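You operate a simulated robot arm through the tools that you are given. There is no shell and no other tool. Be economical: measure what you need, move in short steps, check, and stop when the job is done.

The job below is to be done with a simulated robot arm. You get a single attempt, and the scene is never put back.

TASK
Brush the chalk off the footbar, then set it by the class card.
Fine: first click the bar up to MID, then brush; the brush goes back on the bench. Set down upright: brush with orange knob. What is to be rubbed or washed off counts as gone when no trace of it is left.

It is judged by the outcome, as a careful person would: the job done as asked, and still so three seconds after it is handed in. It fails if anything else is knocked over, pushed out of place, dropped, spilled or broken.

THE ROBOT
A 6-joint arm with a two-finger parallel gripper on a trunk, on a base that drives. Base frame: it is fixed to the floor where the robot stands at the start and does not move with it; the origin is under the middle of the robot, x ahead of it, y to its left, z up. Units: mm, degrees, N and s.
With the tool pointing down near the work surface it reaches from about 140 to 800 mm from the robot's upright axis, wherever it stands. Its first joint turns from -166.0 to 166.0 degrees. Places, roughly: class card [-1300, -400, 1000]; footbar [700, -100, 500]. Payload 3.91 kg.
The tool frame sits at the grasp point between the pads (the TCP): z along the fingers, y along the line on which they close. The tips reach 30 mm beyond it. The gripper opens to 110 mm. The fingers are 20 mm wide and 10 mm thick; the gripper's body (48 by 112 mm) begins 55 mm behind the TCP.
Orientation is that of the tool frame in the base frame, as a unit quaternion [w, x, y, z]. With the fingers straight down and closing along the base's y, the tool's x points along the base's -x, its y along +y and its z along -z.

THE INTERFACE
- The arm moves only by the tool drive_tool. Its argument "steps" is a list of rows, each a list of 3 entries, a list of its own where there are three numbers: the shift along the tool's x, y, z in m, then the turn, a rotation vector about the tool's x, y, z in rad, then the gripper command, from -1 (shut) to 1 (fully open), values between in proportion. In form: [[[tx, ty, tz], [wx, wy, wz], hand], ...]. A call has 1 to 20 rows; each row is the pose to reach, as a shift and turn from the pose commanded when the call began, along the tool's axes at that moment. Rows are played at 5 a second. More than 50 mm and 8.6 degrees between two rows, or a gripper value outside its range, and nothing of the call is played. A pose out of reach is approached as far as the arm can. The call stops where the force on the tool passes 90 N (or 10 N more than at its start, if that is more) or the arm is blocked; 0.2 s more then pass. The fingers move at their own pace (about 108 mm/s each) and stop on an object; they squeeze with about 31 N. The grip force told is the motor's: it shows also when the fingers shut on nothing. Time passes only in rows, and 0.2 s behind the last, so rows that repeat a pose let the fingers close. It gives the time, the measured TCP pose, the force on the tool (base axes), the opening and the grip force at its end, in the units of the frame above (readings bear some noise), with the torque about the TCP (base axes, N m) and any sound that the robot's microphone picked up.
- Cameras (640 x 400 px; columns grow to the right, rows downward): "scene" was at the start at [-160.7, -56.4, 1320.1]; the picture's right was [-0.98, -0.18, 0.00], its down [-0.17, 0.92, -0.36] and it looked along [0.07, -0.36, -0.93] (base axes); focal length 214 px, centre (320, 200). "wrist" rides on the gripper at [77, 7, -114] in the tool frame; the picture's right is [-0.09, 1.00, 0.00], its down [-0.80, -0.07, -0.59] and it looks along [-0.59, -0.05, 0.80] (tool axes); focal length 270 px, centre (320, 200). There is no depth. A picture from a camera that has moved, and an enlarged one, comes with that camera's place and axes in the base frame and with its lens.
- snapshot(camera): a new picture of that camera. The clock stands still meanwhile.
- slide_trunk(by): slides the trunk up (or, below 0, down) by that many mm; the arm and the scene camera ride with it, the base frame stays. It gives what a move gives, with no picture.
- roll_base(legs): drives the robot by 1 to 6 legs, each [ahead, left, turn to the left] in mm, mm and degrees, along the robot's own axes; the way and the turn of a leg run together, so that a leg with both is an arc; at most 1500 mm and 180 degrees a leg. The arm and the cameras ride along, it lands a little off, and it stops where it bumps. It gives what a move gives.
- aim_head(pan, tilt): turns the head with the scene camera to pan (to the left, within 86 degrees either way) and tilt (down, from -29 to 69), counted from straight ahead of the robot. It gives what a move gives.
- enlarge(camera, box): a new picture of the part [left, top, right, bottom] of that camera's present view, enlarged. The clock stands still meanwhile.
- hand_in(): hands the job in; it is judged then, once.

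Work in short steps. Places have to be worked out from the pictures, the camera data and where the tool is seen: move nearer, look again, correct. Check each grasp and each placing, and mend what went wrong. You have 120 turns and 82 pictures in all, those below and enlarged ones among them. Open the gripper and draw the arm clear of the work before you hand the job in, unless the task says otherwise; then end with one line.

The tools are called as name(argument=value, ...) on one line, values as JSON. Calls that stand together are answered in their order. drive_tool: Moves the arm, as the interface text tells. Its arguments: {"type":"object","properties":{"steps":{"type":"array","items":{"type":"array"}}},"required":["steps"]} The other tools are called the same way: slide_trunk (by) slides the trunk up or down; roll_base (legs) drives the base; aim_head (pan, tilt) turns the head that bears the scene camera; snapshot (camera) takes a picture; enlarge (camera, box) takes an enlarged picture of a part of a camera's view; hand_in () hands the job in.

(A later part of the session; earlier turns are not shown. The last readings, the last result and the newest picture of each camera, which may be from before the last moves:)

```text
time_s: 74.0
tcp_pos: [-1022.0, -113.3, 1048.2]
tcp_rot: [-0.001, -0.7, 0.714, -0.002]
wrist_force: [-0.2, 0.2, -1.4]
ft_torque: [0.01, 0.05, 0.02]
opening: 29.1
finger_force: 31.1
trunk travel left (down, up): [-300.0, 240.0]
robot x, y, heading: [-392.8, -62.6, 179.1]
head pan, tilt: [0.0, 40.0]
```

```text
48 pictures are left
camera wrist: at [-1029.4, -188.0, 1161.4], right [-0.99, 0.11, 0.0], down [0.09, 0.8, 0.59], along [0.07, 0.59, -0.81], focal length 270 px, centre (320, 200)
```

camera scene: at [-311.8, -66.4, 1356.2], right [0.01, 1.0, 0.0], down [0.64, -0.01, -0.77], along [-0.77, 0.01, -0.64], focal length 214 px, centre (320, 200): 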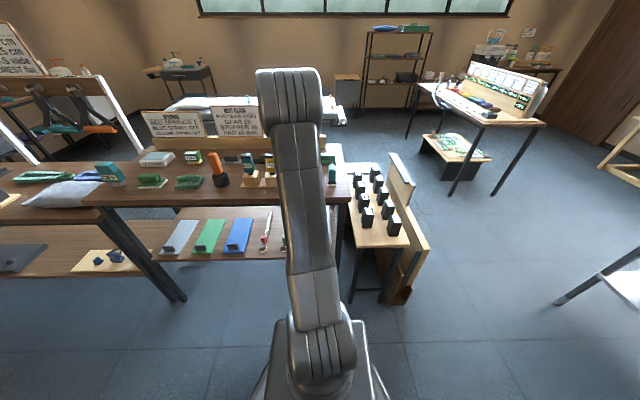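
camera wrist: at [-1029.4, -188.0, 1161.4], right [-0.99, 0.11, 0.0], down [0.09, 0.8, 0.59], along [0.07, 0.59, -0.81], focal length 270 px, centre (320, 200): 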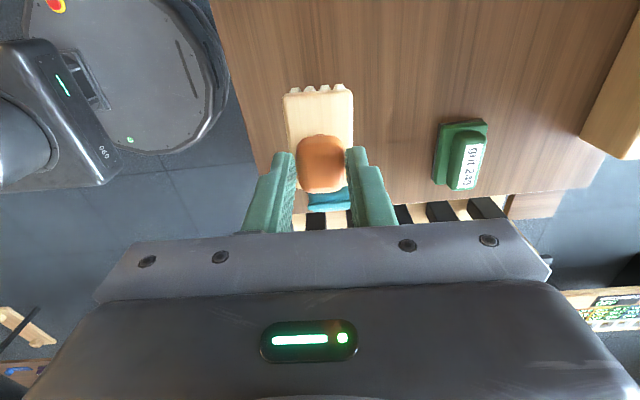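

The pads slid off the tapered block and now hold the knob by the tips. I set it back down, regrip the knob deeper (TCP z≈917).

drive_tool(steps=[[[0, 0, 0.04], [0, 0, 0], -1], [[0, 0, 0.08], [0, 0, 0], -1], [[0, 0, 0.1], [0, 0, 0], -1], [[0, 0, 0.11], [0, 0, 0], -1], [[0, 0, 0.116], [0, 0, 0], -1], [[0, 0, 0.119], [0, 0, 0], -1]])

snapshot(camera="wrist")

```text
time_s: 75.3
tcp_pos: [-1020.3, -111.5, 930.2]
tcp_rot: [-0.002, -0.698, 0.716, 0.0]
wrist_force: [-3.7, 1.8, 25.5]
ft_torque: [0.08, 0.1, -0.02]
opening: 29.4
finger_force: 30.9
trunk travel left (down, up): [-300.0, 240.0]
robot x, y, heading: [-398.4, -62.0, 179.3]
head pan, tilt: [0.0, 40.0]
```

```text
47 pictures are left
camera wrist: at [-1027.4, -188.9, 1043.6], right [-0.99, 0.11, 0.0], down [0.09, 0.8, 0.59], along [0.06, 0.59, -0.81], focal length 270 px, centre (320, 200)
```

wrist: 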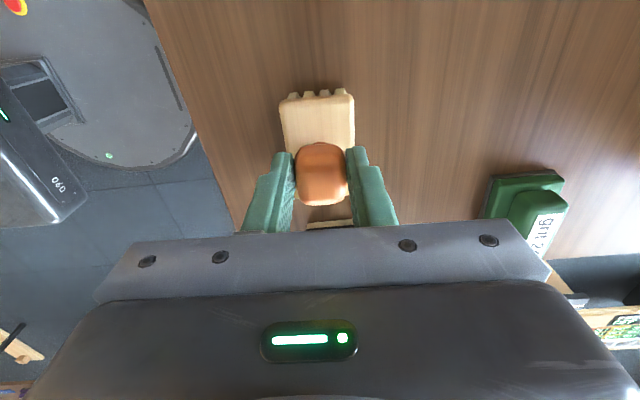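

It's standing on the table (25 N contact). Open, go 12 mm lower, and close on the knob.

drive_tool(steps=[[[0, 0, -0.002], [0, 0, 0], 0], [[0, 0, -0.002], [0, 0, 0], 0], [[0, 0, 0.006], [0, 0, 0], 0], [[0, 0, 0.012], [0, 0, 0], 0], [[0, 0, 0.012], [0, 0, 0], -1], [[0, 0, 0.012], [0, 0, 0], -1], [[0, 0, 0.012], [0, 0, 0], -1], [[0, 0, 0.012], [0, 0, 0], -1]])

snapshot(camera="wrist")

```text
time_s: 77.2
tcp_pos: [-1020.0, -112.6, 915.9]
tcp_rot: [-0.001, -0.699, 0.715, -0.001]
wrist_force: [-0.3, 0.3, 0.3]
ft_torque: [0.01, 0.03, -0.01]
opening: 29.6
finger_force: 31.2
trunk travel left (down, up): [-300.0, 240.0]
robot x, y, heading: [-395.9, -64.9, 179.5]
head pan, tilt: [0.0, 40.0]
```

```text
46 pictures are left
camera wrist: at [-1028.1, -189.5, 1030.3], right [-0.99, 0.11, 0.0], down [0.09, 0.8, 0.59], along [0.07, 0.59, -0.81], focal length 270 px, centre (320, 200)
```

wrist: 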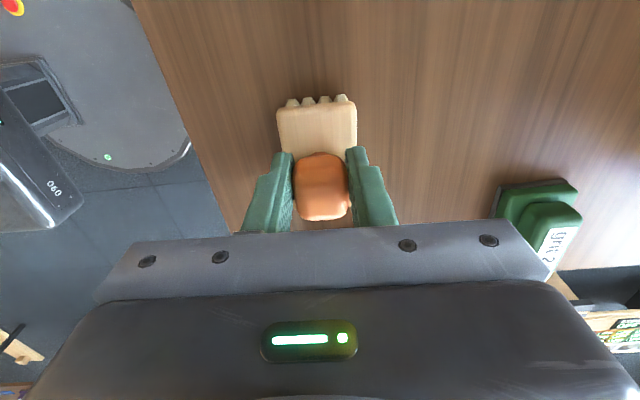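

drive_tool(steps=[[[0, 0, -0.02], [0, 0, 0], -1], [[0, 0, -0.06], [0, 0, 0], -1], [[0, 0, -0.1], [0, 0, 0], -1], [[0, 0, -0.14], [0, 0, 0], -1]])

snapshot(camera="wrist")

```text
time_s: 78.2
tcp_pos: [-1021.2, -111.6, 1054.5]
tcp_rot: [-0.001, -0.699, 0.715, -0.001]
wrist_force: [-1.1, -0.2, -0.7]
ft_torque: [-0.01, 0.01, -0.01]
opening: 29.3
finger_force: 31.2
trunk travel left (down, up): [-300.0, 240.0]
robot x, y, heading: [-396.9, -68.3, 179.5]
head pan, tilt: [0.0, 40.0]
```

```text
45 pictures are left
camera wrist: at [-1028.3, -188.1, 1169.5], right [-0.99, 0.11, 0.0], down [0.09, 0.8, 0.59], along [0.07, 0.59, -0.81], focal length 270 px, centre (320, 200)
```

wrist: 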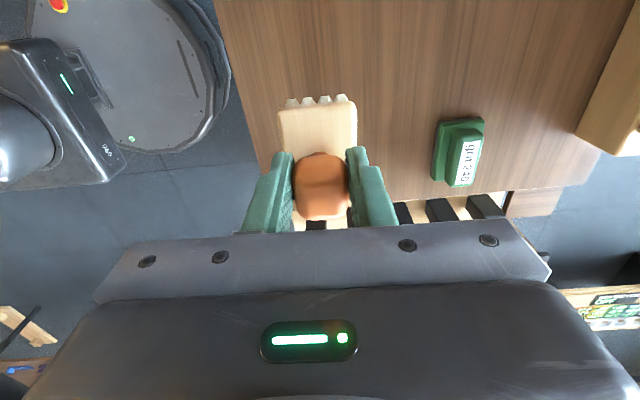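

Brush held firmly. I back off 250, turn left to heading -90, and strafe to x≈-400 to view the pivot dial from the side with a lowered trunk.

roll_base(legs=[[-250, 0, 0], [0, 0, 90], [0, -250, 0]])

slide_trunk(by=-290)

aim_head(pan=70, tilt=40)

snapshot(camera="scene")

```text
time_s: 85.2
tcp_pos: [-352.3, -688.6, 1054.5]
tcp_rot: [0.0, 1.0, -0.016, 0.002]
wrist_force: [-0.1, 0.9, -0.6]
ft_torque: [0.01, 0.0, 0.01]
opening: 29.7
finger_force: 30.4
trunk travel left (down, up): [-300.0, 240.0]
robot x, y, heading: [-393.1, -60.6, -91.2]
head pan, tilt: [0.0, 40.0]
```

```text
time_s: 88.1
tcp_pos: [-351.7, -688.3, 765.8]
tcp_rot: [0.0, 1.0, -0.015, 0.002]
wrist_force: [-0.4, -0.5, -1.5]
ft_torque: [0.01, -0.04, -0.01]
opening: 29.5
finger_force: 30.9
trunk travel left (down, up): [-10.0, 530.0]
robot x, y, heading: [-392.3, -63.3, -91.2]
head pan, tilt: [0.0, 40.0]
```

```text
time_s: 89.5
tcp_pos: [-350.9, -687.0, 764.9]
tcp_rot: [0.0, 1.0, -0.016, 0.002]
wrist_force: [0.2, 0.1, -1.8]
ft_torque: [0.03, 0.02, 0.05]
opening: 29.4
finger_force: 31.1
trunk travel left (down, up): [-10.0, 530.0]
robot x, y, heading: [-395.8, -62.4, -91.6]
head pan, tilt: [70.0, 40.0]
```

```text
44 pictures are left
camera scene: at [-310.8, 75.8, 1066.3], right [-0.36, -0.93, 0.0], down [-0.6, 0.23, -0.77], along [0.71, -0.28, -0.64], focal length 214 px, centre (320, 200)
```

scene: 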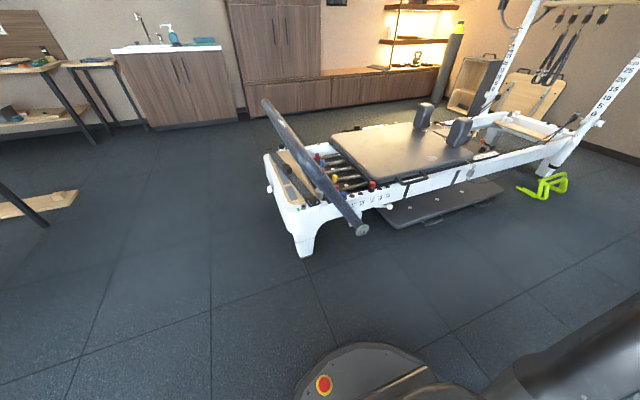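

enlarge(camera="scene", box=[336, 195, 400, 245])

enlarge(camera="scene", box=[250, 90, 380, 190])

```text
8.00 times, centred on (368, 220) of scene
camera zoom: at [-310.8, 75.8, 1066.3], right [-0.36, -0.93, 0.0], down [-0.6, 0.23, -0.77], along [0.71, -0.28, -0.64], focal length 1716 px, centre (-64, 40)
```

zoom: 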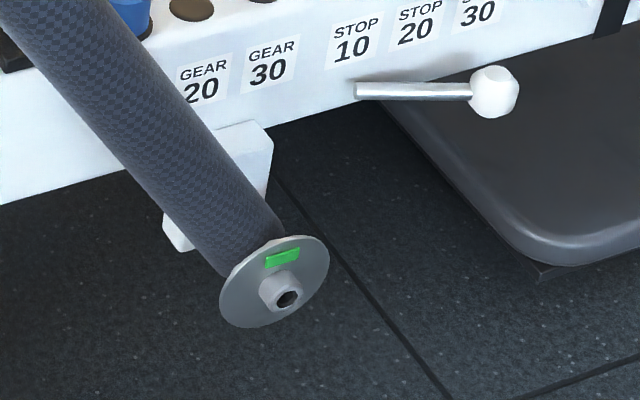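

```text
4.00 times, centred on (315, 140) of scene
camera zoom: at [-310.8, 75.8, 1066.3], right [-0.36, -0.93, 0.0], down [-0.6, 0.23, -0.77], along [0.71, -0.28, -0.64], focal length 858 px, centre (340, 440)
```

zoom: 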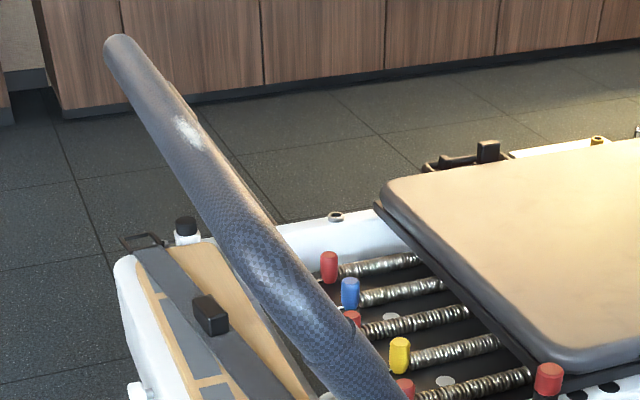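

The dial's green seat mark shows; the bar sits in its notch (next up from LOW). The chalk spans x≈555–670. I raise the trunk and drive round to the reformer's end with the brush.

slide_trunk(by=290)

roll_base(legs=[[-600, -15, 0], [-24, 995, 0], [0, 0, 1.4], [140, 0, 0]])

snapshot(camera="wrist")

```text
time_s: 92.4
tcp_pos: [-351.2, -686.9, 1054.9]
tcp_rot: [0.0, 1.0, -0.016, 0.002]
wrist_force: [0.2, -0.1, -1.5]
ft_torque: [0.0, 0.0, 0.01]
opening: 29.5
finger_force: 31.4
trunk travel left (down, up): [-300.0, 240.0]
robot x, y, heading: [-396.4, -60.2, -91.6]
head pan, tilt: [70.0, 40.0]
```

```text
time_s: 101.9
tcp_pos: [668.0, -213.8, 1055.1]
tcp_rot: [0.0, 1.0, 0.005, 0.002]
wrist_force: [-0.6, -0.5, -1.3]
ft_torque: [-0.01, 0.0, -0.01]
opening: 29.6
finger_force: 31.7
trunk travel left (down, up): [-300.0, 240.0]
robot x, y, heading: [601.3, 412.8, -88.9]
head pan, tilt: [70.0, 40.0]
```

```text
41 pictures are left
camera wrist: at [745.5, -219.3, 1168.8], right [-0.08, -1.0, 0.0], down [-0.8, 0.06, 0.59], along [-0.59, 0.05, -0.81], focal length 270 px, centre (320, 200)
```

wrist: 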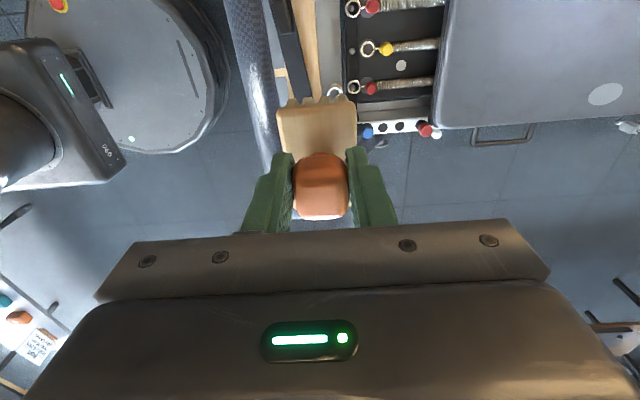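

I lower the trunk 200 (brush bottom stays ~50 above the bar), shift the arm above the bar, and look for the chalk from the scene camera.

slide_trunk(by=-200)

drive_tool(steps=[[[0.03, -0.035, 0], [0, 0, 0], -1], [[0.06, -0.07, 0], [0, 0, 0], -1], [[0.09, -0.105, 0], [0, 0, 0], -1]])

aim_head(pan=-15, tilt=55)

snapshot(camera="scene")

snapshot(camera="wrist")

```text
time_s: 104.0
tcp_pos: [666.7, -212.2, 855.4]
tcp_rot: [0.0, 1.0, 0.004, 0.002]
wrist_force: [0.2, 0.9, -1.0]
ft_torque: [0.03, -0.03, -0.02]
opening: 29.4
finger_force: 31.2
trunk travel left (down, up): [-100.0, 440.0]
robot x, y, heading: [598.9, 411.7, -89.0]
head pan, tilt: [70.0, 40.0]
```

```text
time_s: 104.8
tcp_pos: [755.3, -107.2, 855.7]
tcp_rot: [0.0, 1.0, 0.003, 0.002]
wrist_force: [0.2, 0.0, -1.1]
ft_torque: [0.02, -0.01, -0.02]
opening: 29.7
finger_force: 31.1
trunk travel left (down, up): [-100.0, 440.0]
robot x, y, heading: [597.9, 412.4, -89.2]
head pan, tilt: [70.0, 40.0]
```

```text
time_s: 106.4
tcp_pos: [755.9, -107.2, 855.7]
tcp_rot: [0.0, 1.0, 0.004, 0.001]
wrist_force: [0.2, 0.4, -1.3]
ft_torque: [0.02, -0.03, 0.02]
opening: 29.5
finger_force: 31.4
trunk travel left (down, up): [-100.0, 440.0]
robot x, y, heading: [599.5, 409.2, -89.1]
head pan, tilt: [-15.0, 55.0]
```

```text
40 pictures are left
camera scene: at [579.5, 509.9, 1135.6], right [-0.97, 0.24, 0.0], down [0.2, 0.79, -0.57], along [-0.14, -0.56, -0.82], focal length 214 px, centre (320, 200)
```

scene: 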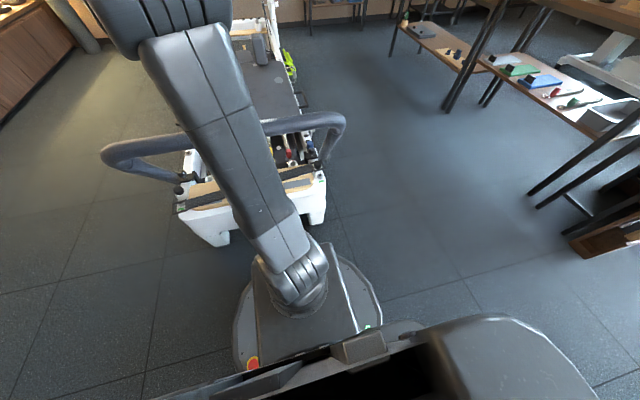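

```text
39 pictures are left
camera wrist: at [835.0, -113.8, 969.7], right [-0.08, -1.0, 0.0], down [-0.8, 0.06, 0.59], along [-0.59, 0.05, -0.81], focal length 270 px, centre (320, 200)
```

wrist: 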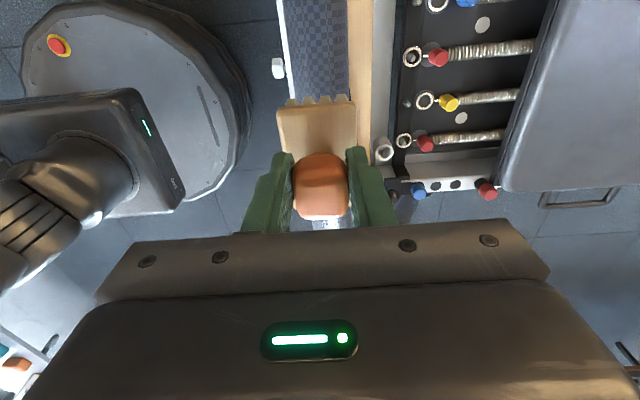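

I descend over the bar outside the chalk (x≈715), stopping near contact.

drive_tool(steps=[[[-0.02, 0, 0.01], [0, 0, 0], -1], [[-0.04, 0, 0.03], [0, 0, 0], -1], [[-0.04, 0, 0.04], [0, 0, 0], -1], [[-0.04, 0, 0.045], [0, 0, 0], -1], [[-0.04, 0, 0.05], [0, 0, 0], -1], [[-0.04, 0, 0.053], [0, 0, 0], -1]])

```text
time_s: 107.8
tcp_pos: [716.8, -107.1, 801.8]
tcp_rot: [-0.001, 1.0, 0.004, 0.001]
wrist_force: [0.8, 0.3, -0.3]
ft_torque: [0.04, -0.02, -0.01]
opening: 29.7
finger_force: 30.8
trunk travel left (down, up): [-100.0, 440.0]
robot x, y, heading: [601.0, 411.6, -89.1]
head pan, tilt: [-15.0, 55.0]
```

drive_tool(steps=[[[0, 0, 0.003], [0, 0, 0], -1], [[0, 0, 0.006], [0, 0, 0], -1], [[0, 0, 0.009], [0, 0, 0], -1], [[0, 0, 0.012], [0, 0, 0], -1]])

snapshot(camera="wrist")

```text
time_s: 108.8
tcp_pos: [715.2, -108.4, 790.2]
tcp_rot: [-0.001, 1.0, 0.004, 0.002]
wrist_force: [0.3, 0.8, -0.7]
ft_torque: [0.01, -0.05, -0.01]
opening: 29.4
finger_force: 30.7
trunk travel left (down, up): [-100.0, 440.0]
robot x, y, heading: [604.3, 410.2, -89.2]
head pan, tilt: [-15.0, 55.0]
```

```text
38 pictures are left
camera wrist: at [794.4, -114.2, 904.4], right [-0.08, -1.0, 0.0], down [-0.8, 0.06, 0.59], along [-0.59, 0.05, -0.81], focal length 270 px, centre (320, 200)
```

wrist: 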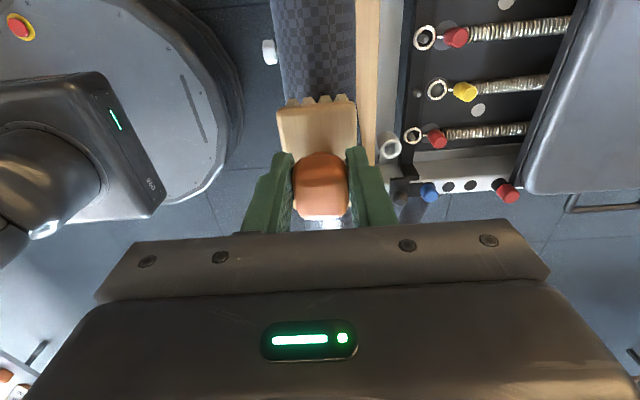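

drive_tool(steps=[[[0, 0, 0.003], [0, 0, 0], -1], [[0, 0, 0.006], [0, 0, 0], -1], [[0, 0, 0.009], [0, 0, 0], -1], [[0, 0, 0.011], [0, 0, 0], -1]])

```text
time_s: 109.8
tcp_pos: [716.0, -107.7, 781.1]
tcp_rot: [0.002, 1.0, 0.005, 0.002]
wrist_force: [1.6, -4.9, 30.6]
ft_torque: [-0.39, -0.06, 0.05]
opening: 29.8
finger_force: 30.6
trunk travel left (down, up): [-100.0, 440.0]
robot x, y, heading: [601.2, 412.1, -89.1]
head pan, tilt: [-15.0, 55.0]
```

Contact at z≈782. I ease off 1 mm and brush along -x across the chalk and back.

drive_tool(steps=[[[0, 0, -0.001], [0, 0, 0], -1], [[-0.025, 0, -0.001], [0, 0, 0], -1], [[-0.05, 0, -0.001], [0, 0, 0], -1], [[-0.075, 0, -0.001], [0, 0, 0], -1], [[-0.1, 0, -0.001], [0, 0, 0], -1], [[-0.125, 0, -0.001], [0, 0, 0], -1], [[-0.15, 0, -0.001], [0, 0, 0], -1], [[-0.175, 0, -0.001], [0, 0, 0], -1], [[-0.2, 0, -0.001], [0, 0, 0], -1], [[-0.22, 0, -0.001], [0, 0, 0], -1], [[-0.24, 0, -0.001], [0, 0, 0], -1]])

snapshot(camera="scene")

snapshot(camera="wrist")

```text
time_s: 112.2
tcp_pos: [477.3, -109.3, 781.4]
tcp_rot: [0.002, 1.0, 0.005, 0.001]
wrist_force: [10.3, 0.3, 27.0]
ft_torque: [-0.02, -0.66, 0.03]
opening: 29.5
finger_force: 30.4
trunk travel left (down, up): [-100.0, 440.0]
robot x, y, heading: [599.2, 413.9, -88.9]
head pan, tilt: [-15.0, 55.0]
```

```text
37 pictures are left
camera scene: at [580.6, 511.6, 1135.7], right [-0.97, 0.24, 0.0], down [0.2, 0.79, -0.57], along [-0.14, -0.56, -0.82], focal length 214 px, centre (320, 200)
```

scene: 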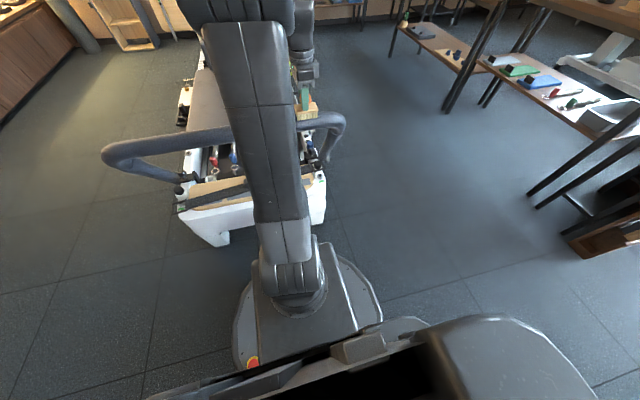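

```text
36 pictures are left
camera wrist: at [555.6, -114.9, 895.6], right [-0.08, -1.0, 0.0], down [-0.8, 0.07, 0.59], along [-0.59, 0.04, -0.81], focal length 270 px, centre (320, 200)
```

wrist: 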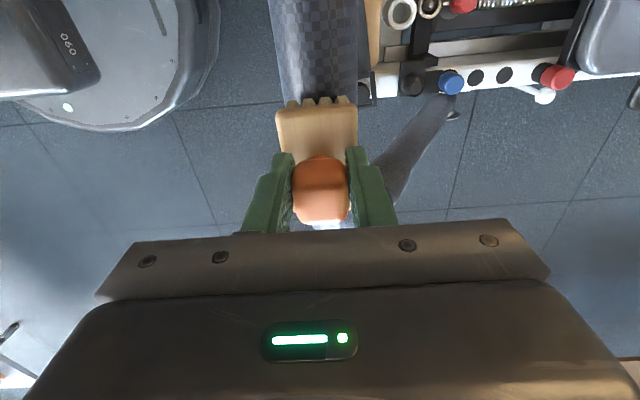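

The arm hides the patch from the scene camera; I lift 90 mm and shift to x≈540 so the wrist camera sees the brushed stretch.

drive_tool(steps=[[[0, 0, -0.03], [0, 0, 0], -1], [[0.03, 0, -0.06], [0, 0, 0], -1], [[0.06, 0, -0.09], [0, 0, 0], -1]])

enlarge(camera="wrist", box=[240, 0, 400, 110])

```text
time_s: 113.0
tcp_pos: [537.0, -109.4, 868.9]
tcp_rot: [0.001, 1.0, 0.005, 0.002]
wrist_force: [-0.7, -0.2, -0.4]
ft_torque: [0.03, 0.02, 0.0]
opening: 29.6
finger_force: 31.1
trunk travel left (down, up): [-100.0, 440.0]
robot x, y, heading: [599.3, 412.9, -89.2]
head pan, tilt: [-15.0, 55.0]
```

```text
3.64 times, centred on (320, 55) of wrist
camera zoom: at [615.0, -116.4, 982.2], right [-0.08, -1.0, 0.0], down [-0.8, 0.06, 0.59], along [-0.59, 0.05, -0.81], focal length 983 px, centre (320, 727)
```

zoom: 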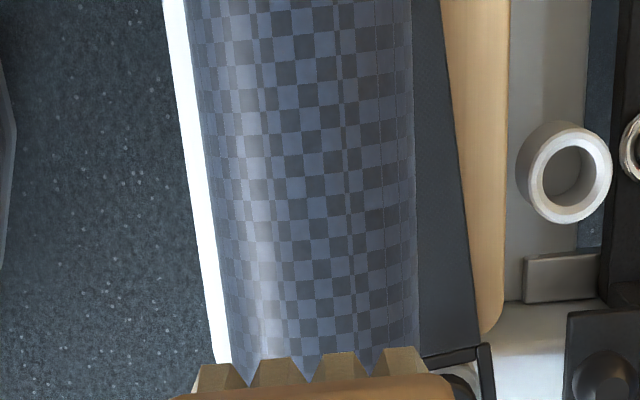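

Clean stretch at x≈540–615 on top. Shift +70 mm and look again.

drive_tool(steps=[[[0.04, 0, 0], [0, 0, 0], -1], [[0.075, 0, 0], [0, 0, 0], -1]])

enlarge(camera="wrist", box=[240, 0, 400, 110])

```text
time_s: 113.6
tcp_pos: [612.1, -108.7, 867.7]
tcp_rot: [0.0, 1.0, 0.004, 0.002]
wrist_force: [-0.5, -0.8, -0.9]
ft_torque: [0.02, 0.0, -0.02]
opening: 29.6
finger_force: 31.1
trunk travel left (down, up): [-100.0, 440.0]
robot x, y, heading: [602.4, 412.8, -88.9]
head pan, tilt: [-15.0, 55.0]
```

```text
3.64 times, centred on (320, 55) of wrist
camera zoom: at [690.4, -115.3, 982.4], right [-0.08, -1.0, 0.0], down [-0.8, 0.07, 0.59], along [-0.59, 0.05, -0.81], focal length 983 px, centre (320, 727)
```

zoom: 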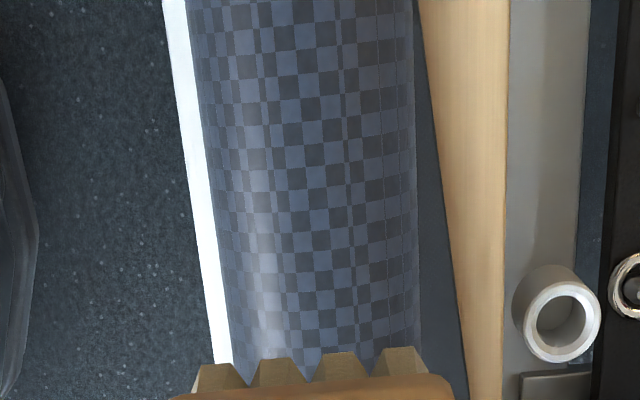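

drive_tool(steps=[[[0.04, 0, 0], [0, 0, 0], -1], [[0.08, 0, 0], [0, 0, 0], -1]])

enlarge(camera="wrist", box=[240, 0, 400, 110])

```text
time_s: 114.2
tcp_pos: [692.4, -108.5, 868.3]
tcp_rot: [0.0, 1.0, 0.004, 0.002]
wrist_force: [0.2, 0.7, -0.5]
ft_torque: [-0.01, -0.03, -0.04]
opening: 29.1
finger_force: 31.0
trunk travel left (down, up): [-100.0, 440.0]
robot x, y, heading: [602.1, 409.7, -89.2]
head pan, tilt: [-15.0, 55.0]
```

```text
3.64 times, centred on (320, 55) of wrist
camera zoom: at [770.8, -114.9, 982.5], right [-0.08, -1.0, 0.0], down [-0.8, 0.07, 0.59], along [-0.59, 0.05, -0.81], focal length 983 px, centre (320, 727)
```

zoom: 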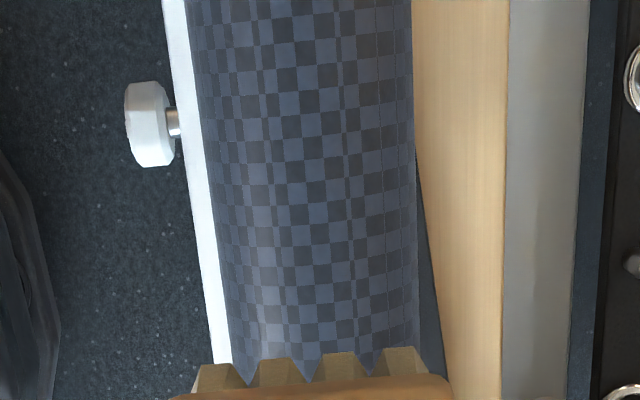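

Top is clean from x 540 to 770. To check the flanks, I swing the arm to x≈930 and view with the scene camera.

drive_tool(steps=[[[0.05, 0, -0.02], [0, 0, 0], -1], [[0.1, 0, -0.04], [0, 0, 0], -1], [[0.15, 0, -0.04], [0, 0, 0], -1], [[0.2, 0, -0.04], [0, 0, 0], -1], [[0.24, 0, -0.04], [0, 0, 0], -1]])

enlarge(camera="scene", box=[190, 80, 370, 190])

```text
refused: row 1 steps farther than a row can; nothing moved
```

```text
3.56 times, centred on (280, 135) of scene
camera zoom: at [579.1, 509.9, 1135.6], right [-0.97, 0.24, 0.0], down [0.2, 0.79, -0.57], along [-0.14, -0.56, -0.82], focal length 763 px, centre (462, 431)
```

zoom: 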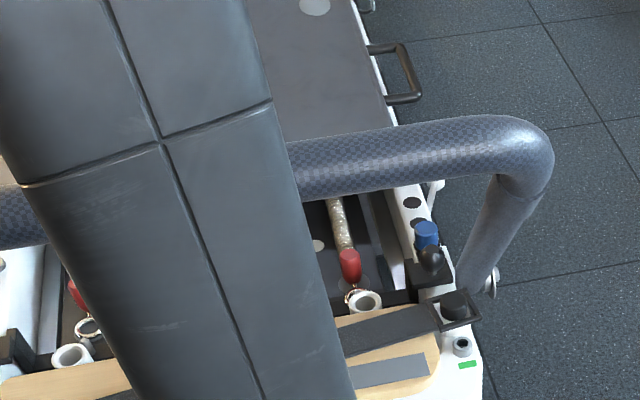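

drive_tool(steps=[[[0.04, 0, -0.02], [0, 0, 0], -1], [[0.08, 0, -0.04], [0, 0, 0], -1], [[0.12, 0, -0.04], [0, 0, 0], -1], [[0.16, 0, -0.04], [0, 0, 0], -1], [[0.2, 0, -0.04], [0, 0, 0], -1], [[0.24, 0, -0.04], [0, 0, 0], -1]])

enlarge(camera="scene", box=[190, 80, 370, 190])

```text
time_s: 115.6
tcp_pos: [932.1, -103.2, 910.5]
tcp_rot: [0.001, 1.0, 0.004, 0.001]
wrist_force: [0.2, -0.4, -0.8]
ft_torque: [0.0, -0.03, 0.0]
opening: 29.4
finger_force: 30.9
trunk travel left (down, up): [-100.0, 440.0]
robot x, y, heading: [601.0, 413.4, -89.2]
head pan, tilt: [-15.0, 55.0]
```

```text
3.56 times, centred on (280, 135) of scene
camera zoom: at [579.2, 509.9, 1135.6], right [-0.97, 0.24, 0.0], down [0.2, 0.79, -0.57], along [-0.14, -0.56, -0.82], focal length 763 px, centre (462, 431)
```

zoom: 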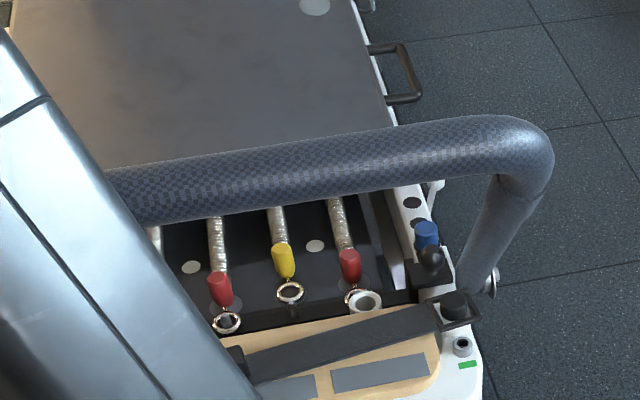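

The +y flank is clean. For the far (-y) flank I'll move to x≈560 beyond the bar with the tool tilted back, and look with the wrist camera.

drive_tool(steps=[[[-0.045, 0, 0], [0, 0, 0], -1], [[-0.09, 0, 0], [0, 0, 0], -1], [[-0.135, 0, 0], [0, 0, 0], -1], [[-0.18, 0, 0], [0, 0, 0], -1], [[-0.225, 0.015, 0], [0, 0, 0], -1], [[-0.27, 0.03, 0], [0, 0, 0], -1], [[-0.31, 0.045, 0], [0.1, 0, 0], -1], [[-0.34, 0.065, 0], [0.2, 0, 0], -1], [[-0.36, 0.085, 0], [0.3, 0, 0], -1], [[-0.36, 0.105, 0], [0.4, 0, 0], -1]])

snapshot(camera="wrist")

```text
time_s: 117.8
tcp_pos: [569.3, -164.2, 834.3]
tcp_rot: [-0.189, 0.982, 0.005, 0.0]
wrist_force: [-0.1, 0.7, -0.5]
ft_torque: [-0.01, 0.01, 0.0]
opening: 29.3
finger_force: 31.1
out of reach, approached as far as the arm can: row 8, 9, 10
trunk travel left (down, up): [-100.0, 440.0]
robot x, y, heading: [605.2, 408.9, -89.0]
head pan, tilt: [-15.0, 55.0]
```

```text
30 pictures are left
camera wrist: at [648.5, -211.6, 937.3], right [-0.08, -0.93, -0.37], down [-0.8, -0.16, 0.58], along [-0.59, 0.34, -0.73], focal length 270 px, centre (320, 200)
```

wrist: 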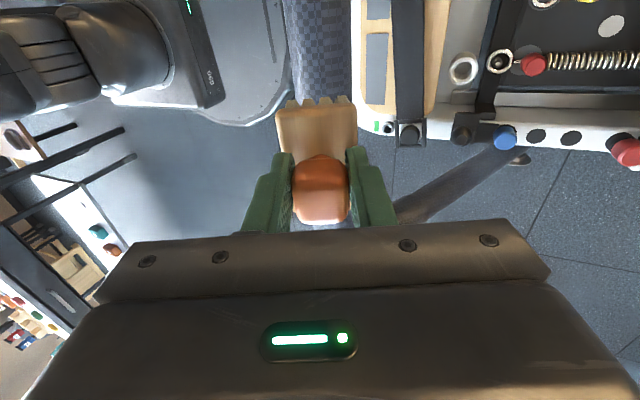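

No chalk remains on any visible side. I straighten the tool, raise the trunk, and drive the brush back to the bench.

drive_tool(steps=[[[0, -0.01, -0.025], [0, 0, 0], -1], [[0, -0.02, -0.05], [-0.1, 0, 0], -1], [[0, -0.03, -0.074], [-0.2, 0, 0], -1], [[0, -0.03, -0.074], [-0.3, 0, 0], -1], [[0, -0.03, -0.074], [-0.38, 0, 0], -1]])

slide_trunk(by=200)

```text
time_s: 119.0
tcp_pos: [572.2, -167.7, 913.7]
tcp_rot: [-0.009, 1.0, 0.004, 0.002]
wrist_force: [-0.3, 0.4, -1.3]
ft_torque: [0.01, 0.0, -0.02]
opening: 29.7
finger_force: 31.2
out of reach, approached as far as the arm can: row 1, 2, 3
trunk travel left (down, up): [-100.0, 440.0]
robot x, y, heading: [599.3, 410.0, -89.1]
head pan, tilt: [-15.0, 55.0]
```

```text
time_s: 121.2
tcp_pos: [572.2, -167.5, 1114.1]
tcp_rot: [-0.01, 1.0, 0.004, 0.002]
wrist_force: [-0.1, 0.3, -1.2]
ft_torque: [0.0, 0.0, -0.03]
opening: 29.4
finger_force: 30.9
trunk travel left (down, up): [-300.0, 240.0]
robot x, y, heading: [601.0, 412.9, -89.3]
head pan, tilt: [-15.0, 55.0]
```

roll_base(legs=[[-130, 0, 0], [-8, -600, 0], [1040, 0, 0]])

aim_head(pan=75, tilt=45)

snapshot(camera="scene")

```text
time_s: 130.5
tcp_pos: [-26.0, -1080.3, 1115.4]
tcp_rot: [-0.009, 1.0, 0.005, 0.001]
wrist_force: [1.0, -0.2, -1.8]
ft_torque: [0.0, 0.02, -0.02]
opening: 29.4
finger_force: 30.4
trunk travel left (down, up): [-300.0, 240.0]
robot x, y, heading: [7.2, -501.3, -89.0]
head pan, tilt: [-15.0, 55.0]
```

```text
time_s: 132.1
tcp_pos: [-25.4, -1081.0, 1113.9]
tcp_rot: [-0.01, 1.0, 0.005, 0.002]
wrist_force: [0.5, -0.2, -1.1]
ft_torque: [-0.04, -0.06, 0.01]
opening: 29.7
finger_force: 31.0
trunk travel left (down, up): [-300.0, 240.0]
robot x, y, heading: [3.8, -501.0, -89.1]
head pan, tilt: [75.0, 45.0]
```

```text
29 pictures are left
camera scene: at [78.4, -352.5, 1349.0], right [-0.24, -0.97, 0.0], down [-0.69, 0.17, -0.71], along [0.69, -0.17, -0.71], focal length 214 px, centre (320, 200)
```

scene: 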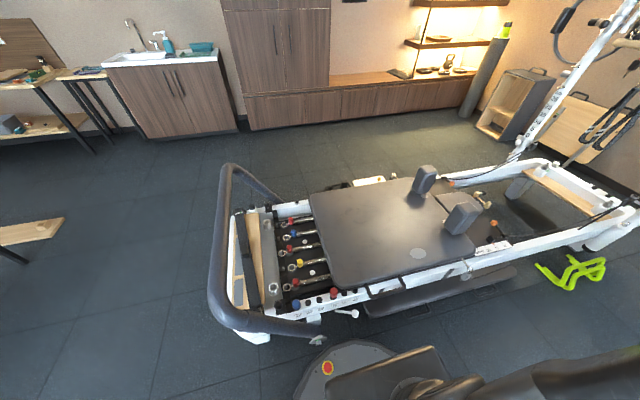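

enlarge(camera="scene", box=[190, 150, 350, 350])

```text
2.00 times, centred on (270, 250) of scene
camera zoom: at [78.4, -352.5, 1349.0], right [-0.24, -0.97, 0.0], down [-0.69, 0.17, -0.71], along [0.69, -0.17, -0.71], focal length 429 px, centre (420, 100)
```

zoom: 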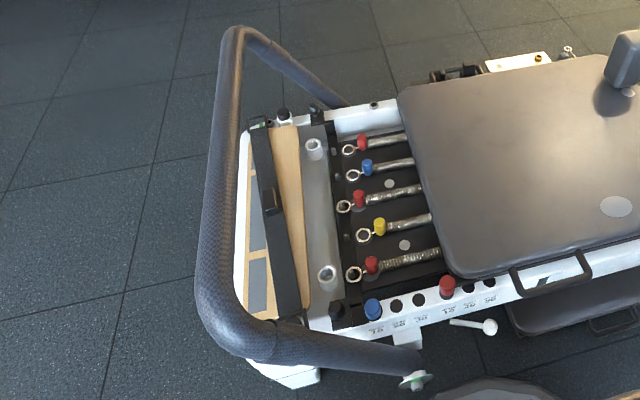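

No chalk remains. Now to the bench: turn to heading 180, strafe and advance.

roll_base(legs=[[0, 0, -90.9], [0, -360, 0], [440, 0, 0]])

snapshot(camera="wrist")

```text
time_s: 140.6
tcp_pos: [-1023.5, -105.8, 1114.3]
tcp_rot: [0.005, -0.706, 0.708, -0.008]
wrist_force: [0.4, 0.6, -0.4]
ft_torque: [0.01, -0.03, 0.01]
opening: 29.7
finger_force: 31.0
trunk travel left (down, up): [-300.0, 240.0]
robot x, y, heading: [-440.8, -141.6, -179.3]
head pan, tilt: [75.0, 45.0]
```

```text
27 pictures are left
camera wrist: at [-1030.6, -183.1, 1228.0], right [-1.0, 0.09, -0.02], down [0.06, 0.8, 0.59], along [0.07, 0.59, -0.81], focal length 270 px, centre (320, 200)
```

wrist: 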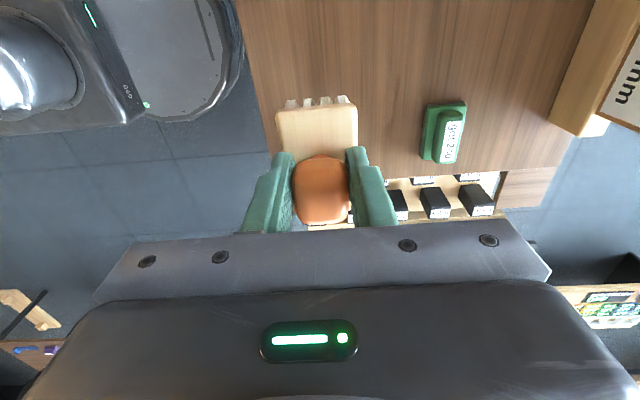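

I'm nearly back over the original spot. I descend 180 mm with small corrections.

drive_tool(steps=[[[0.003, 0, 0.04], [-0.018, 0, 0], -1], [[0.0067, 0, 0.08], [-0.018, 0, 0], -1], [[0.0067, 0, 0.12], [-0.018, 0, 0], -1], [[0.0067, 0, 0.16], [-0.018, 0, 0], -1], [[0.0067, 0, 0.18], [-0.018, 0, 0], -1]])

snapshot(camera="wrist")

```text
time_s: 141.8
tcp_pos: [-1019.7, -113.3, 933.8]
tcp_rot: [0.0, -0.706, 0.708, -0.002]
wrist_force: [-0.1, 1.1, -0.8]
ft_torque: [-0.01, 0.03, -0.01]
opening: 29.3
finger_force: 31.1
trunk travel left (down, up): [-300.0, 240.0]
robot x, y, heading: [-442.0, -142.9, -179.6]
head pan, tilt: [75.0, 45.0]
```

```text
26 pictures are left
camera wrist: at [-1024.9, -190.3, 1048.8], right [-1.0, 0.09, 0.0], down [0.07, 0.8, 0.59], along [0.06, 0.59, -0.81], focal length 270 px, centre (320, 200)
```

wrist: 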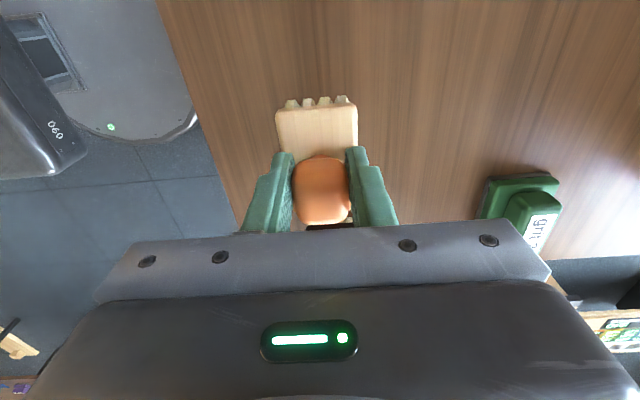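

drive_tool(steps=[[[0, 0, 0.006], [0, 0, 0], -1], [[0, 0, 0.011], [0, 0, 0], -1], [[0, 0, 0.014], [0, 0, 0], -1], [[0, 0, 0.016], [0, 0, 0], -1]])

```text
time_s: 142.8
tcp_pos: [-1020.6, -113.5, 917.8]
tcp_rot: [-0.001, -0.706, 0.708, -0.002]
wrist_force: [-0.3, 1.2, -0.8]
ft_torque: [0.0, -0.02, -0.01]
opening: 29.7
finger_force: 31.5
trunk travel left (down, up): [-300.0, 240.0]
robot x, y, heading: [-441.8, -141.9, -179.6]
head pan, tilt: [75.0, 45.0]
```

drive_tool(steps=[[[0, 0, 0.001], [0, 0, 0], -1], [[0, 0, 0.002], [0, 0, 0], -1], [[0, 0, 0.003], [0, 0, 0], -1]])

```text
time_s: 143.6
tcp_pos: [-1018.3, -114.3, 915.3]
tcp_rot: [-0.001, -0.705, 0.709, -0.002]
wrist_force: [0.0, 0.2, -0.6]
ft_torque: [-0.03, 0.01, -0.01]
opening: 29.6
finger_force: 31.0
trunk travel left (down, up): [-300.0, 240.0]
robot x, y, heading: [-446.6, -142.7, -179.5]
head pan, tilt: [75.0, 45.0]
```

drive_tool(steps=[[[0, 0, 0.001], [0, 0, 0], -1], [[0, 0, 0.002], [0, 0, 0], -1]])

```text
time_s: 144.2
tcp_pos: [-1019.0, -113.9, 914.4]
tcp_rot: [-0.001, -0.706, 0.708, -0.003]
wrist_force: [0.6, -0.4, -0.3]
ft_torque: [0.01, -0.01, -0.03]
opening: 29.5
finger_force: 30.9
trunk travel left (down, up): [-300.0, 240.0]
robot x, y, heading: [-441.1, -142.3, -179.5]
head pan, tilt: [75.0, 45.0]
```

drive_tool(steps=[[[0, 0, 0.001], [0, 0, 0], -1], [[0, 0, 0.002], [0, 0, 0], -1], [[0, 0, 0.003], [0, 0, 0], -1]])

```text
time_s: 145.0
tcp_pos: [-1019.7, -113.7, 910.9]
tcp_rot: [-0.001, -0.705, 0.709, -0.001]
wrist_force: [-0.2, 1.0, 8.8]
ft_torque: [0.18, -0.03, -0.03]
opening: 29.6
finger_force: 31.3
trunk travel left (down, up): [-300.0, 240.0]
robot x, y, heading: [-442.4, -139.2, -179.6]
head pan, tilt: [75.0, 45.0]
```

Contact at z≈911 (8.8 N). I open the gripper and rise straight up, then check the brush.

drive_tool(steps=[[[0, 0, 0], [0, 0, 0], -0.2], [[0, 0, 0], [0, 0, 0], 0.3], [[0, 0, 0], [0, 0, 0], 0.3], [[0, 0, -0.03], [0, 0, 0], 0.3], [[0, 0, -0.07], [0, 0, 0], 0.3], [[0, 0, -0.11], [0, 0, 0], 0.3], [[0, 0, -0.15], [0, 0, 0], 0.3], [[0, 0, -0.19], [0, 0, 0], 0.3]])

snapshot(camera="wrist")

```text
time_s: 146.8
tcp_pos: [-1019.5, -113.5, 1103.9]
tcp_rot: [0.0, -0.706, 0.708, -0.002]
wrist_force: [-0.3, 0.1, -0.1]
ft_torque: [0.0, -0.01, 0.01]
opening: 71.5
finger_force: 0.1
trunk travel left (down, up): [-300.0, 240.0]
robot x, y, heading: [-442.4, -139.7, -179.9]
head pan, tilt: [75.0, 45.0]
```

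```text
25 pictures are left
camera wrist: at [-1025.4, -190.8, 1217.3], right [-1.0, 0.09, 0.0], down [0.07, 0.8, 0.59], along [0.06, 0.59, -0.81], focal length 270 px, centre (320, 200)
```

wrist: 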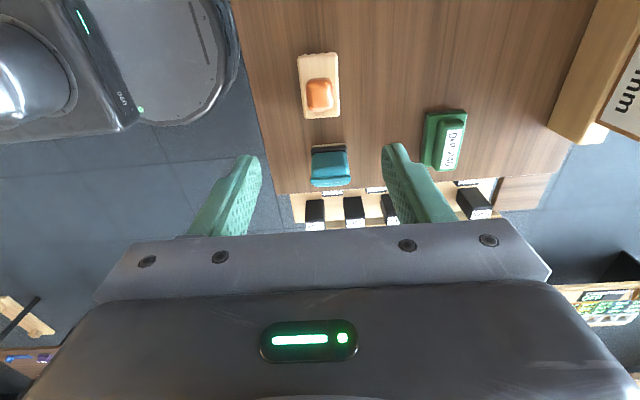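

Brush stands upright in its place. Back to the footbar, standing closer this time (y≈340).

roll_base(legs=[[-440, 0, 0], [0, 0, 90], [-680, 0, 0], [0, 740, 0], [195, 0, 0]])

slide_trunk(by=-200)

snapshot(camera="wrist")

```text
time_s: 161.4
tcp_pos: [706.9, -238.2, 1103.4]
tcp_rot: [-0.001, 1.0, -0.003, 0.001]
wrist_force: [0.0, 0.1, -0.8]
ft_torque: [0.03, -0.04, 0.01]
opening: 71.4
finger_force: 0.1
trunk travel left (down, up): [-300.0, 240.0]
robot x, y, heading: [736.2, 338.2, -89.9]
head pan, tilt: [75.0, 45.0]
```

```text
time_s: 163.6
tcp_pos: [706.5, -239.1, 903.0]
tcp_rot: [0.0, 1.0, -0.003, 0.002]
wrist_force: [-0.1, 0.4, -0.6]
ft_torque: [0.0, 0.03, -0.02]
opening: 71.2
finger_force: 0.0
trunk travel left (down, up): [-100.0, 440.0]
robot x, y, heading: [734.9, 336.2, -89.6]
head pan, tilt: [75.0, 45.0]
```

```text
24 pictures are left
camera wrist: at [785.0, -246.2, 1016.8], right [-0.09, -1.0, 0.0], down [-0.8, 0.07, 0.59], along [-0.59, 0.06, -0.81], focal length 270 px, centre (320, 200)
```

wrist: 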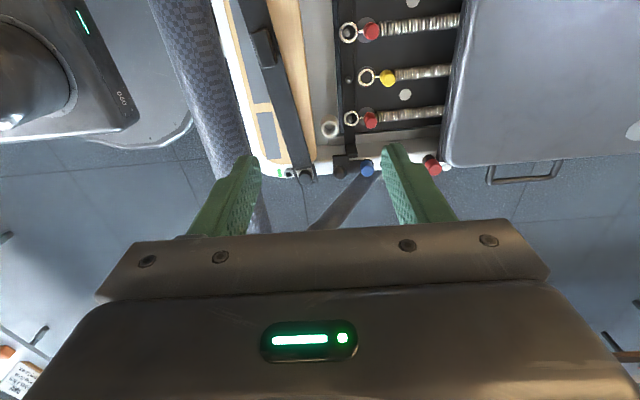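

I move over the bar with the fingers open and tool tilted 17° toward it.

drive_tool(steps=[[[0, -0.04, 0], [-0.1, 0, 0], 1], [[0, -0.08, 0], [-0.2, 0, 0], 1], [[0, -0.12, 0], [-0.3, 0, 0], 1], [[0, -0.16, 0.02], [-0.3, 0, 0], 1], [[0, -0.164, 0.053], [-0.3, 0, 0], 1]])

snapshot(camera="wrist")

```text
time_s: 164.8
tcp_pos: [707.4, -74.1, 849.8]
tcp_rot: [0.15, 0.989, -0.004, 0.001]
wrist_force: [0.3, -0.1, -0.1]
ft_torque: [-0.02, 0.0, 0.02]
opening: 110.1
finger_force: 0.1
trunk travel left (down, up): [-100.0, 440.0]
robot x, y, heading: [734.5, 336.4, -89.3]
head pan, tilt: [75.0, 45.0]
```

```text
23 pictures are left
camera wrist: at [785.3, -48.2, 960.1], right [-0.09, -0.95, 0.29], down [-0.8, 0.25, 0.54], along [-0.59, -0.18, -0.79], focal length 270 px, centre (320, 200)
```

wrist: 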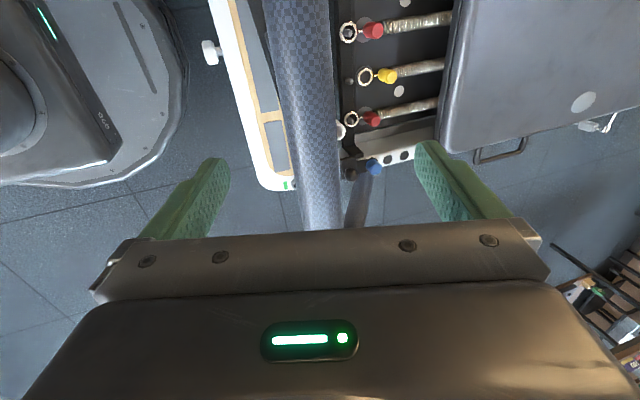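

Bar axis ≈ (y -105, z 694), consistent. I advance 155 mm along the tool with a -14 mm sidestep, then close.

drive_tool(steps=[[[0, -0.007, 0.035], [0, 0, 0], 1], [[0, -0.0145, 0.07], [0, 0, 0], 1], [[0, -0.0145, 0.1], [0, 0, 0], 1], [[0, -0.0145, 0.13], [0, 0, 0], 1], [[0, -0.0145, 0.155], [0, 0, 0], 1], [[0, -0.0145, 0.155], [0, 0, 0], 0], [[0, -0.0145, 0.155], [0, 0, 0], -1], [[0, -0.0145, 0.155], [0, 0, 0], -1], [[0, -0.0145, 0.155], [0, 0, 0], -1]])

snapshot(camera="wrist")

```text
time_s: 166.8
tcp_pos: [708.2, -107.3, 698.8]
tcp_rot: [0.149, 0.989, -0.003, 0.0]
wrist_force: [-2.6, -13.7, -1.2]
ft_torque: [-1.06, 0.53, 0.48]
opening: 53.9
finger_force: 45.0
trunk travel left (down, up): [-100.0, 440.0]
robot x, y, heading: [731.6, 336.7, -89.6]
head pan, tilt: [75.0, 45.0]
```

```text
22 pictures are left
camera wrist: at [787.2, -81.7, 809.1], right [-0.09, -0.95, 0.29], down [-0.8, 0.25, 0.54], along [-0.59, -0.18, -0.79], focal length 270 px, centre (320, 200)
```

wrist: 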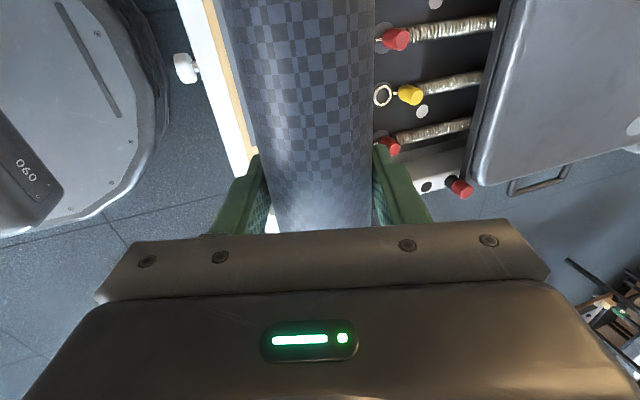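

Gripped. Now swing up 10° along the known circle (previously free to 69°).

drive_tool(steps=[[[0, 0.0174, -0.0043], [0.0349, 0, 0], -1], [[0, 0.035, -0.0079], [0.0698, 0, 0], -1], [[0, 0.0527, -0.0109], [0.1047, 0, 0], -1], [[0, 0.0704, -0.0133], [0.1396, 0, 0], -1], [[0, 0.0883, -0.0151], [0.1745, 0, 0], -1]])

```text
time_s: 168.0
tcp_pos: [709.1, -186.4, 738.6]
tcp_rot: [0.062, 0.998, -0.002, 0.001]
wrist_force: [19.6, 10.8, 4.4]
ft_torque: [0.42, -0.27, 0.65]
opening: 53.9
finger_force: 45.2
trunk travel left (down, up): [-100.0, 440.0]
robot x, y, heading: [737.0, 330.4, -90.0]
head pan, tilt: [75.0, 45.0]
```

drive_tool(steps=[[[0.002, 0.0174, -0.0043], [0.0349, 0, 0], -1], [[0.002, 0.035, -0.0079], [0.0698, 0, 0], -1], [[0.002, 0.0527, -0.0109], [0.1047, 0, 0], -1]])

```text
time_s: 168.8
tcp_pos: [709.5, -236.0, 756.8]
tcp_rot: [0.011, 1.0, -0.003, 0.002]
wrist_force: [11.8, 6.9, 12.8]
ft_torque: [-1.0, 0.77, 0.88]
opening: 54.0
finger_force: 45.1
trunk travel left (down, up): [-100.0, 440.0]
robot x, y, heading: [737.0, 338.1, -89.8]
head pan, tilt: [75.0, 45.0]
```

Now ≈74°. I go 4° more, then lower to see whether the ratchet catches.

drive_tool(steps=[[[0, 0.0174, -0.0043], [0.0349, 0, 0], -1], [[0, 0.035, -0.0079], [0.0698, 0, 0], -1]])

```text
time_s: 169.4
tcp_pos: [709.4, -271.1, 765.7]
tcp_rot: [-0.023, 1.0, -0.003, 0.002]
wrist_force: [9.4, 10.4, 28.5]
ft_torque: [-0.03, 0.57, 1.03]
opening: 53.9
finger_force: 45.1
trunk travel left (down, up): [-100.0, 440.0]
robot x, y, heading: [736.4, 337.7, -89.9]
head pan, tilt: [75.0, 45.0]
```

Now ≈78°. I lower gently by 3° and watch the force.

drive_tool(steps=[[[0, -0.0086, 0.0015], [-0.0175, 0, 0], -1], [[0, -0.0173, 0.004], [-0.0349, 0, 0], -1], [[0, -0.0258, 0.0068], [-0.0524, 0, 0], -1]])

```text
time_s: 170.2
tcp_pos: [708.6, -247.4, 759.1]
tcp_rot: [0.005, 1.0, -0.003, 0.001]
wrist_force: [4.9, -10.5, 32.4]
ft_torque: [-0.18, -0.64, 1.05]
opening: 53.8
finger_force: 45.0
trunk travel left (down, up): [-100.0, 440.0]
robot x, y, heading: [732.9, 334.7, -89.9]
head pan, tilt: [75.0, 45.0]
```

drive_tool(steps=[[[0, -0.0086, 0.001], [-0.0175, 0, 0], -1], [[0, -0.0173, 0.003], [-0.0349, 0, 0], -1]])

```text
time_s: 170.8
tcp_pos: [709.4, -246.6, 758.8]
tcp_rot: [0.03, 1.0, -0.001, 0.001]
wrist_force: [-1.7, -20.7, -12.7]
ft_torque: [-0.84, -0.11, 0.8]
opening: 54.1
finger_force: 44.9
trunk travel left (down, up): [-100.0, 440.0]
robot x, y, heading: [737.9, 334.4, -89.8]
head pan, tilt: [75.0, 45.0]
stopped in row 2: the force on the tool passed its limit at 95 N (the readings are from after the stop); the commanded pose is now the measured one
```

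It caught at ≈75° — LOW 41°, MID 58°, HIGH 75° evenly spaced. I release and withdraw.

drive_tool(steps=[[[0, 0, 0], [0, 0, 0], 0.2], [[0, 0, 0], [0, 0, 0], 1], [[0, 0, 0], [0, 0, 0], 1], [[0, 0, -0.04], [0, 0, 0], 1], [[0, 0, -0.08], [0, 0, 0], 1], [[0, 0, -0.12], [0, 0, 0], 1]])

snapshot(camera="wrist")

```text
time_s: 172.2
tcp_pos: [708.1, -236.4, 881.9]
tcp_rot: [0.029, 1.0, -0.003, 0.003]
wrist_force: [-0.5, 0.7, 0.7]
ft_torque: [0.02, -0.01, 0.0]
opening: 110.3
finger_force: 0.1
trunk travel left (down, up): [-100.0, 440.0]
robot x, y, heading: [736.4, 330.6, -89.9]
head pan, tilt: [75.0, 45.0]
```

```text
21 pictures are left
camera wrist: at [786.3, -237.3, 996.8], right [-0.09, -0.99, 0.06], down [-0.8, 0.11, 0.59], along [-0.59, 0.01, -0.81], focal length 270 px, centre (320, 200)
```

wrist: 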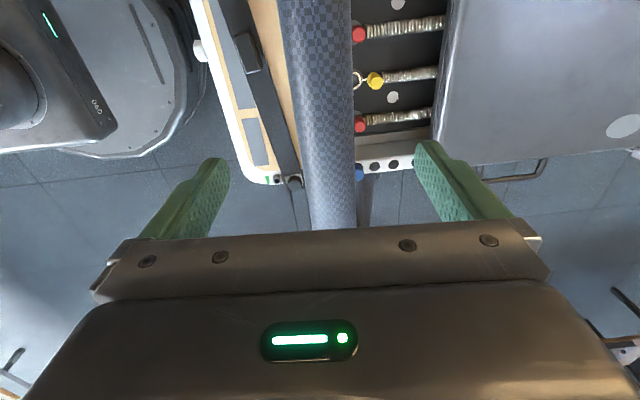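

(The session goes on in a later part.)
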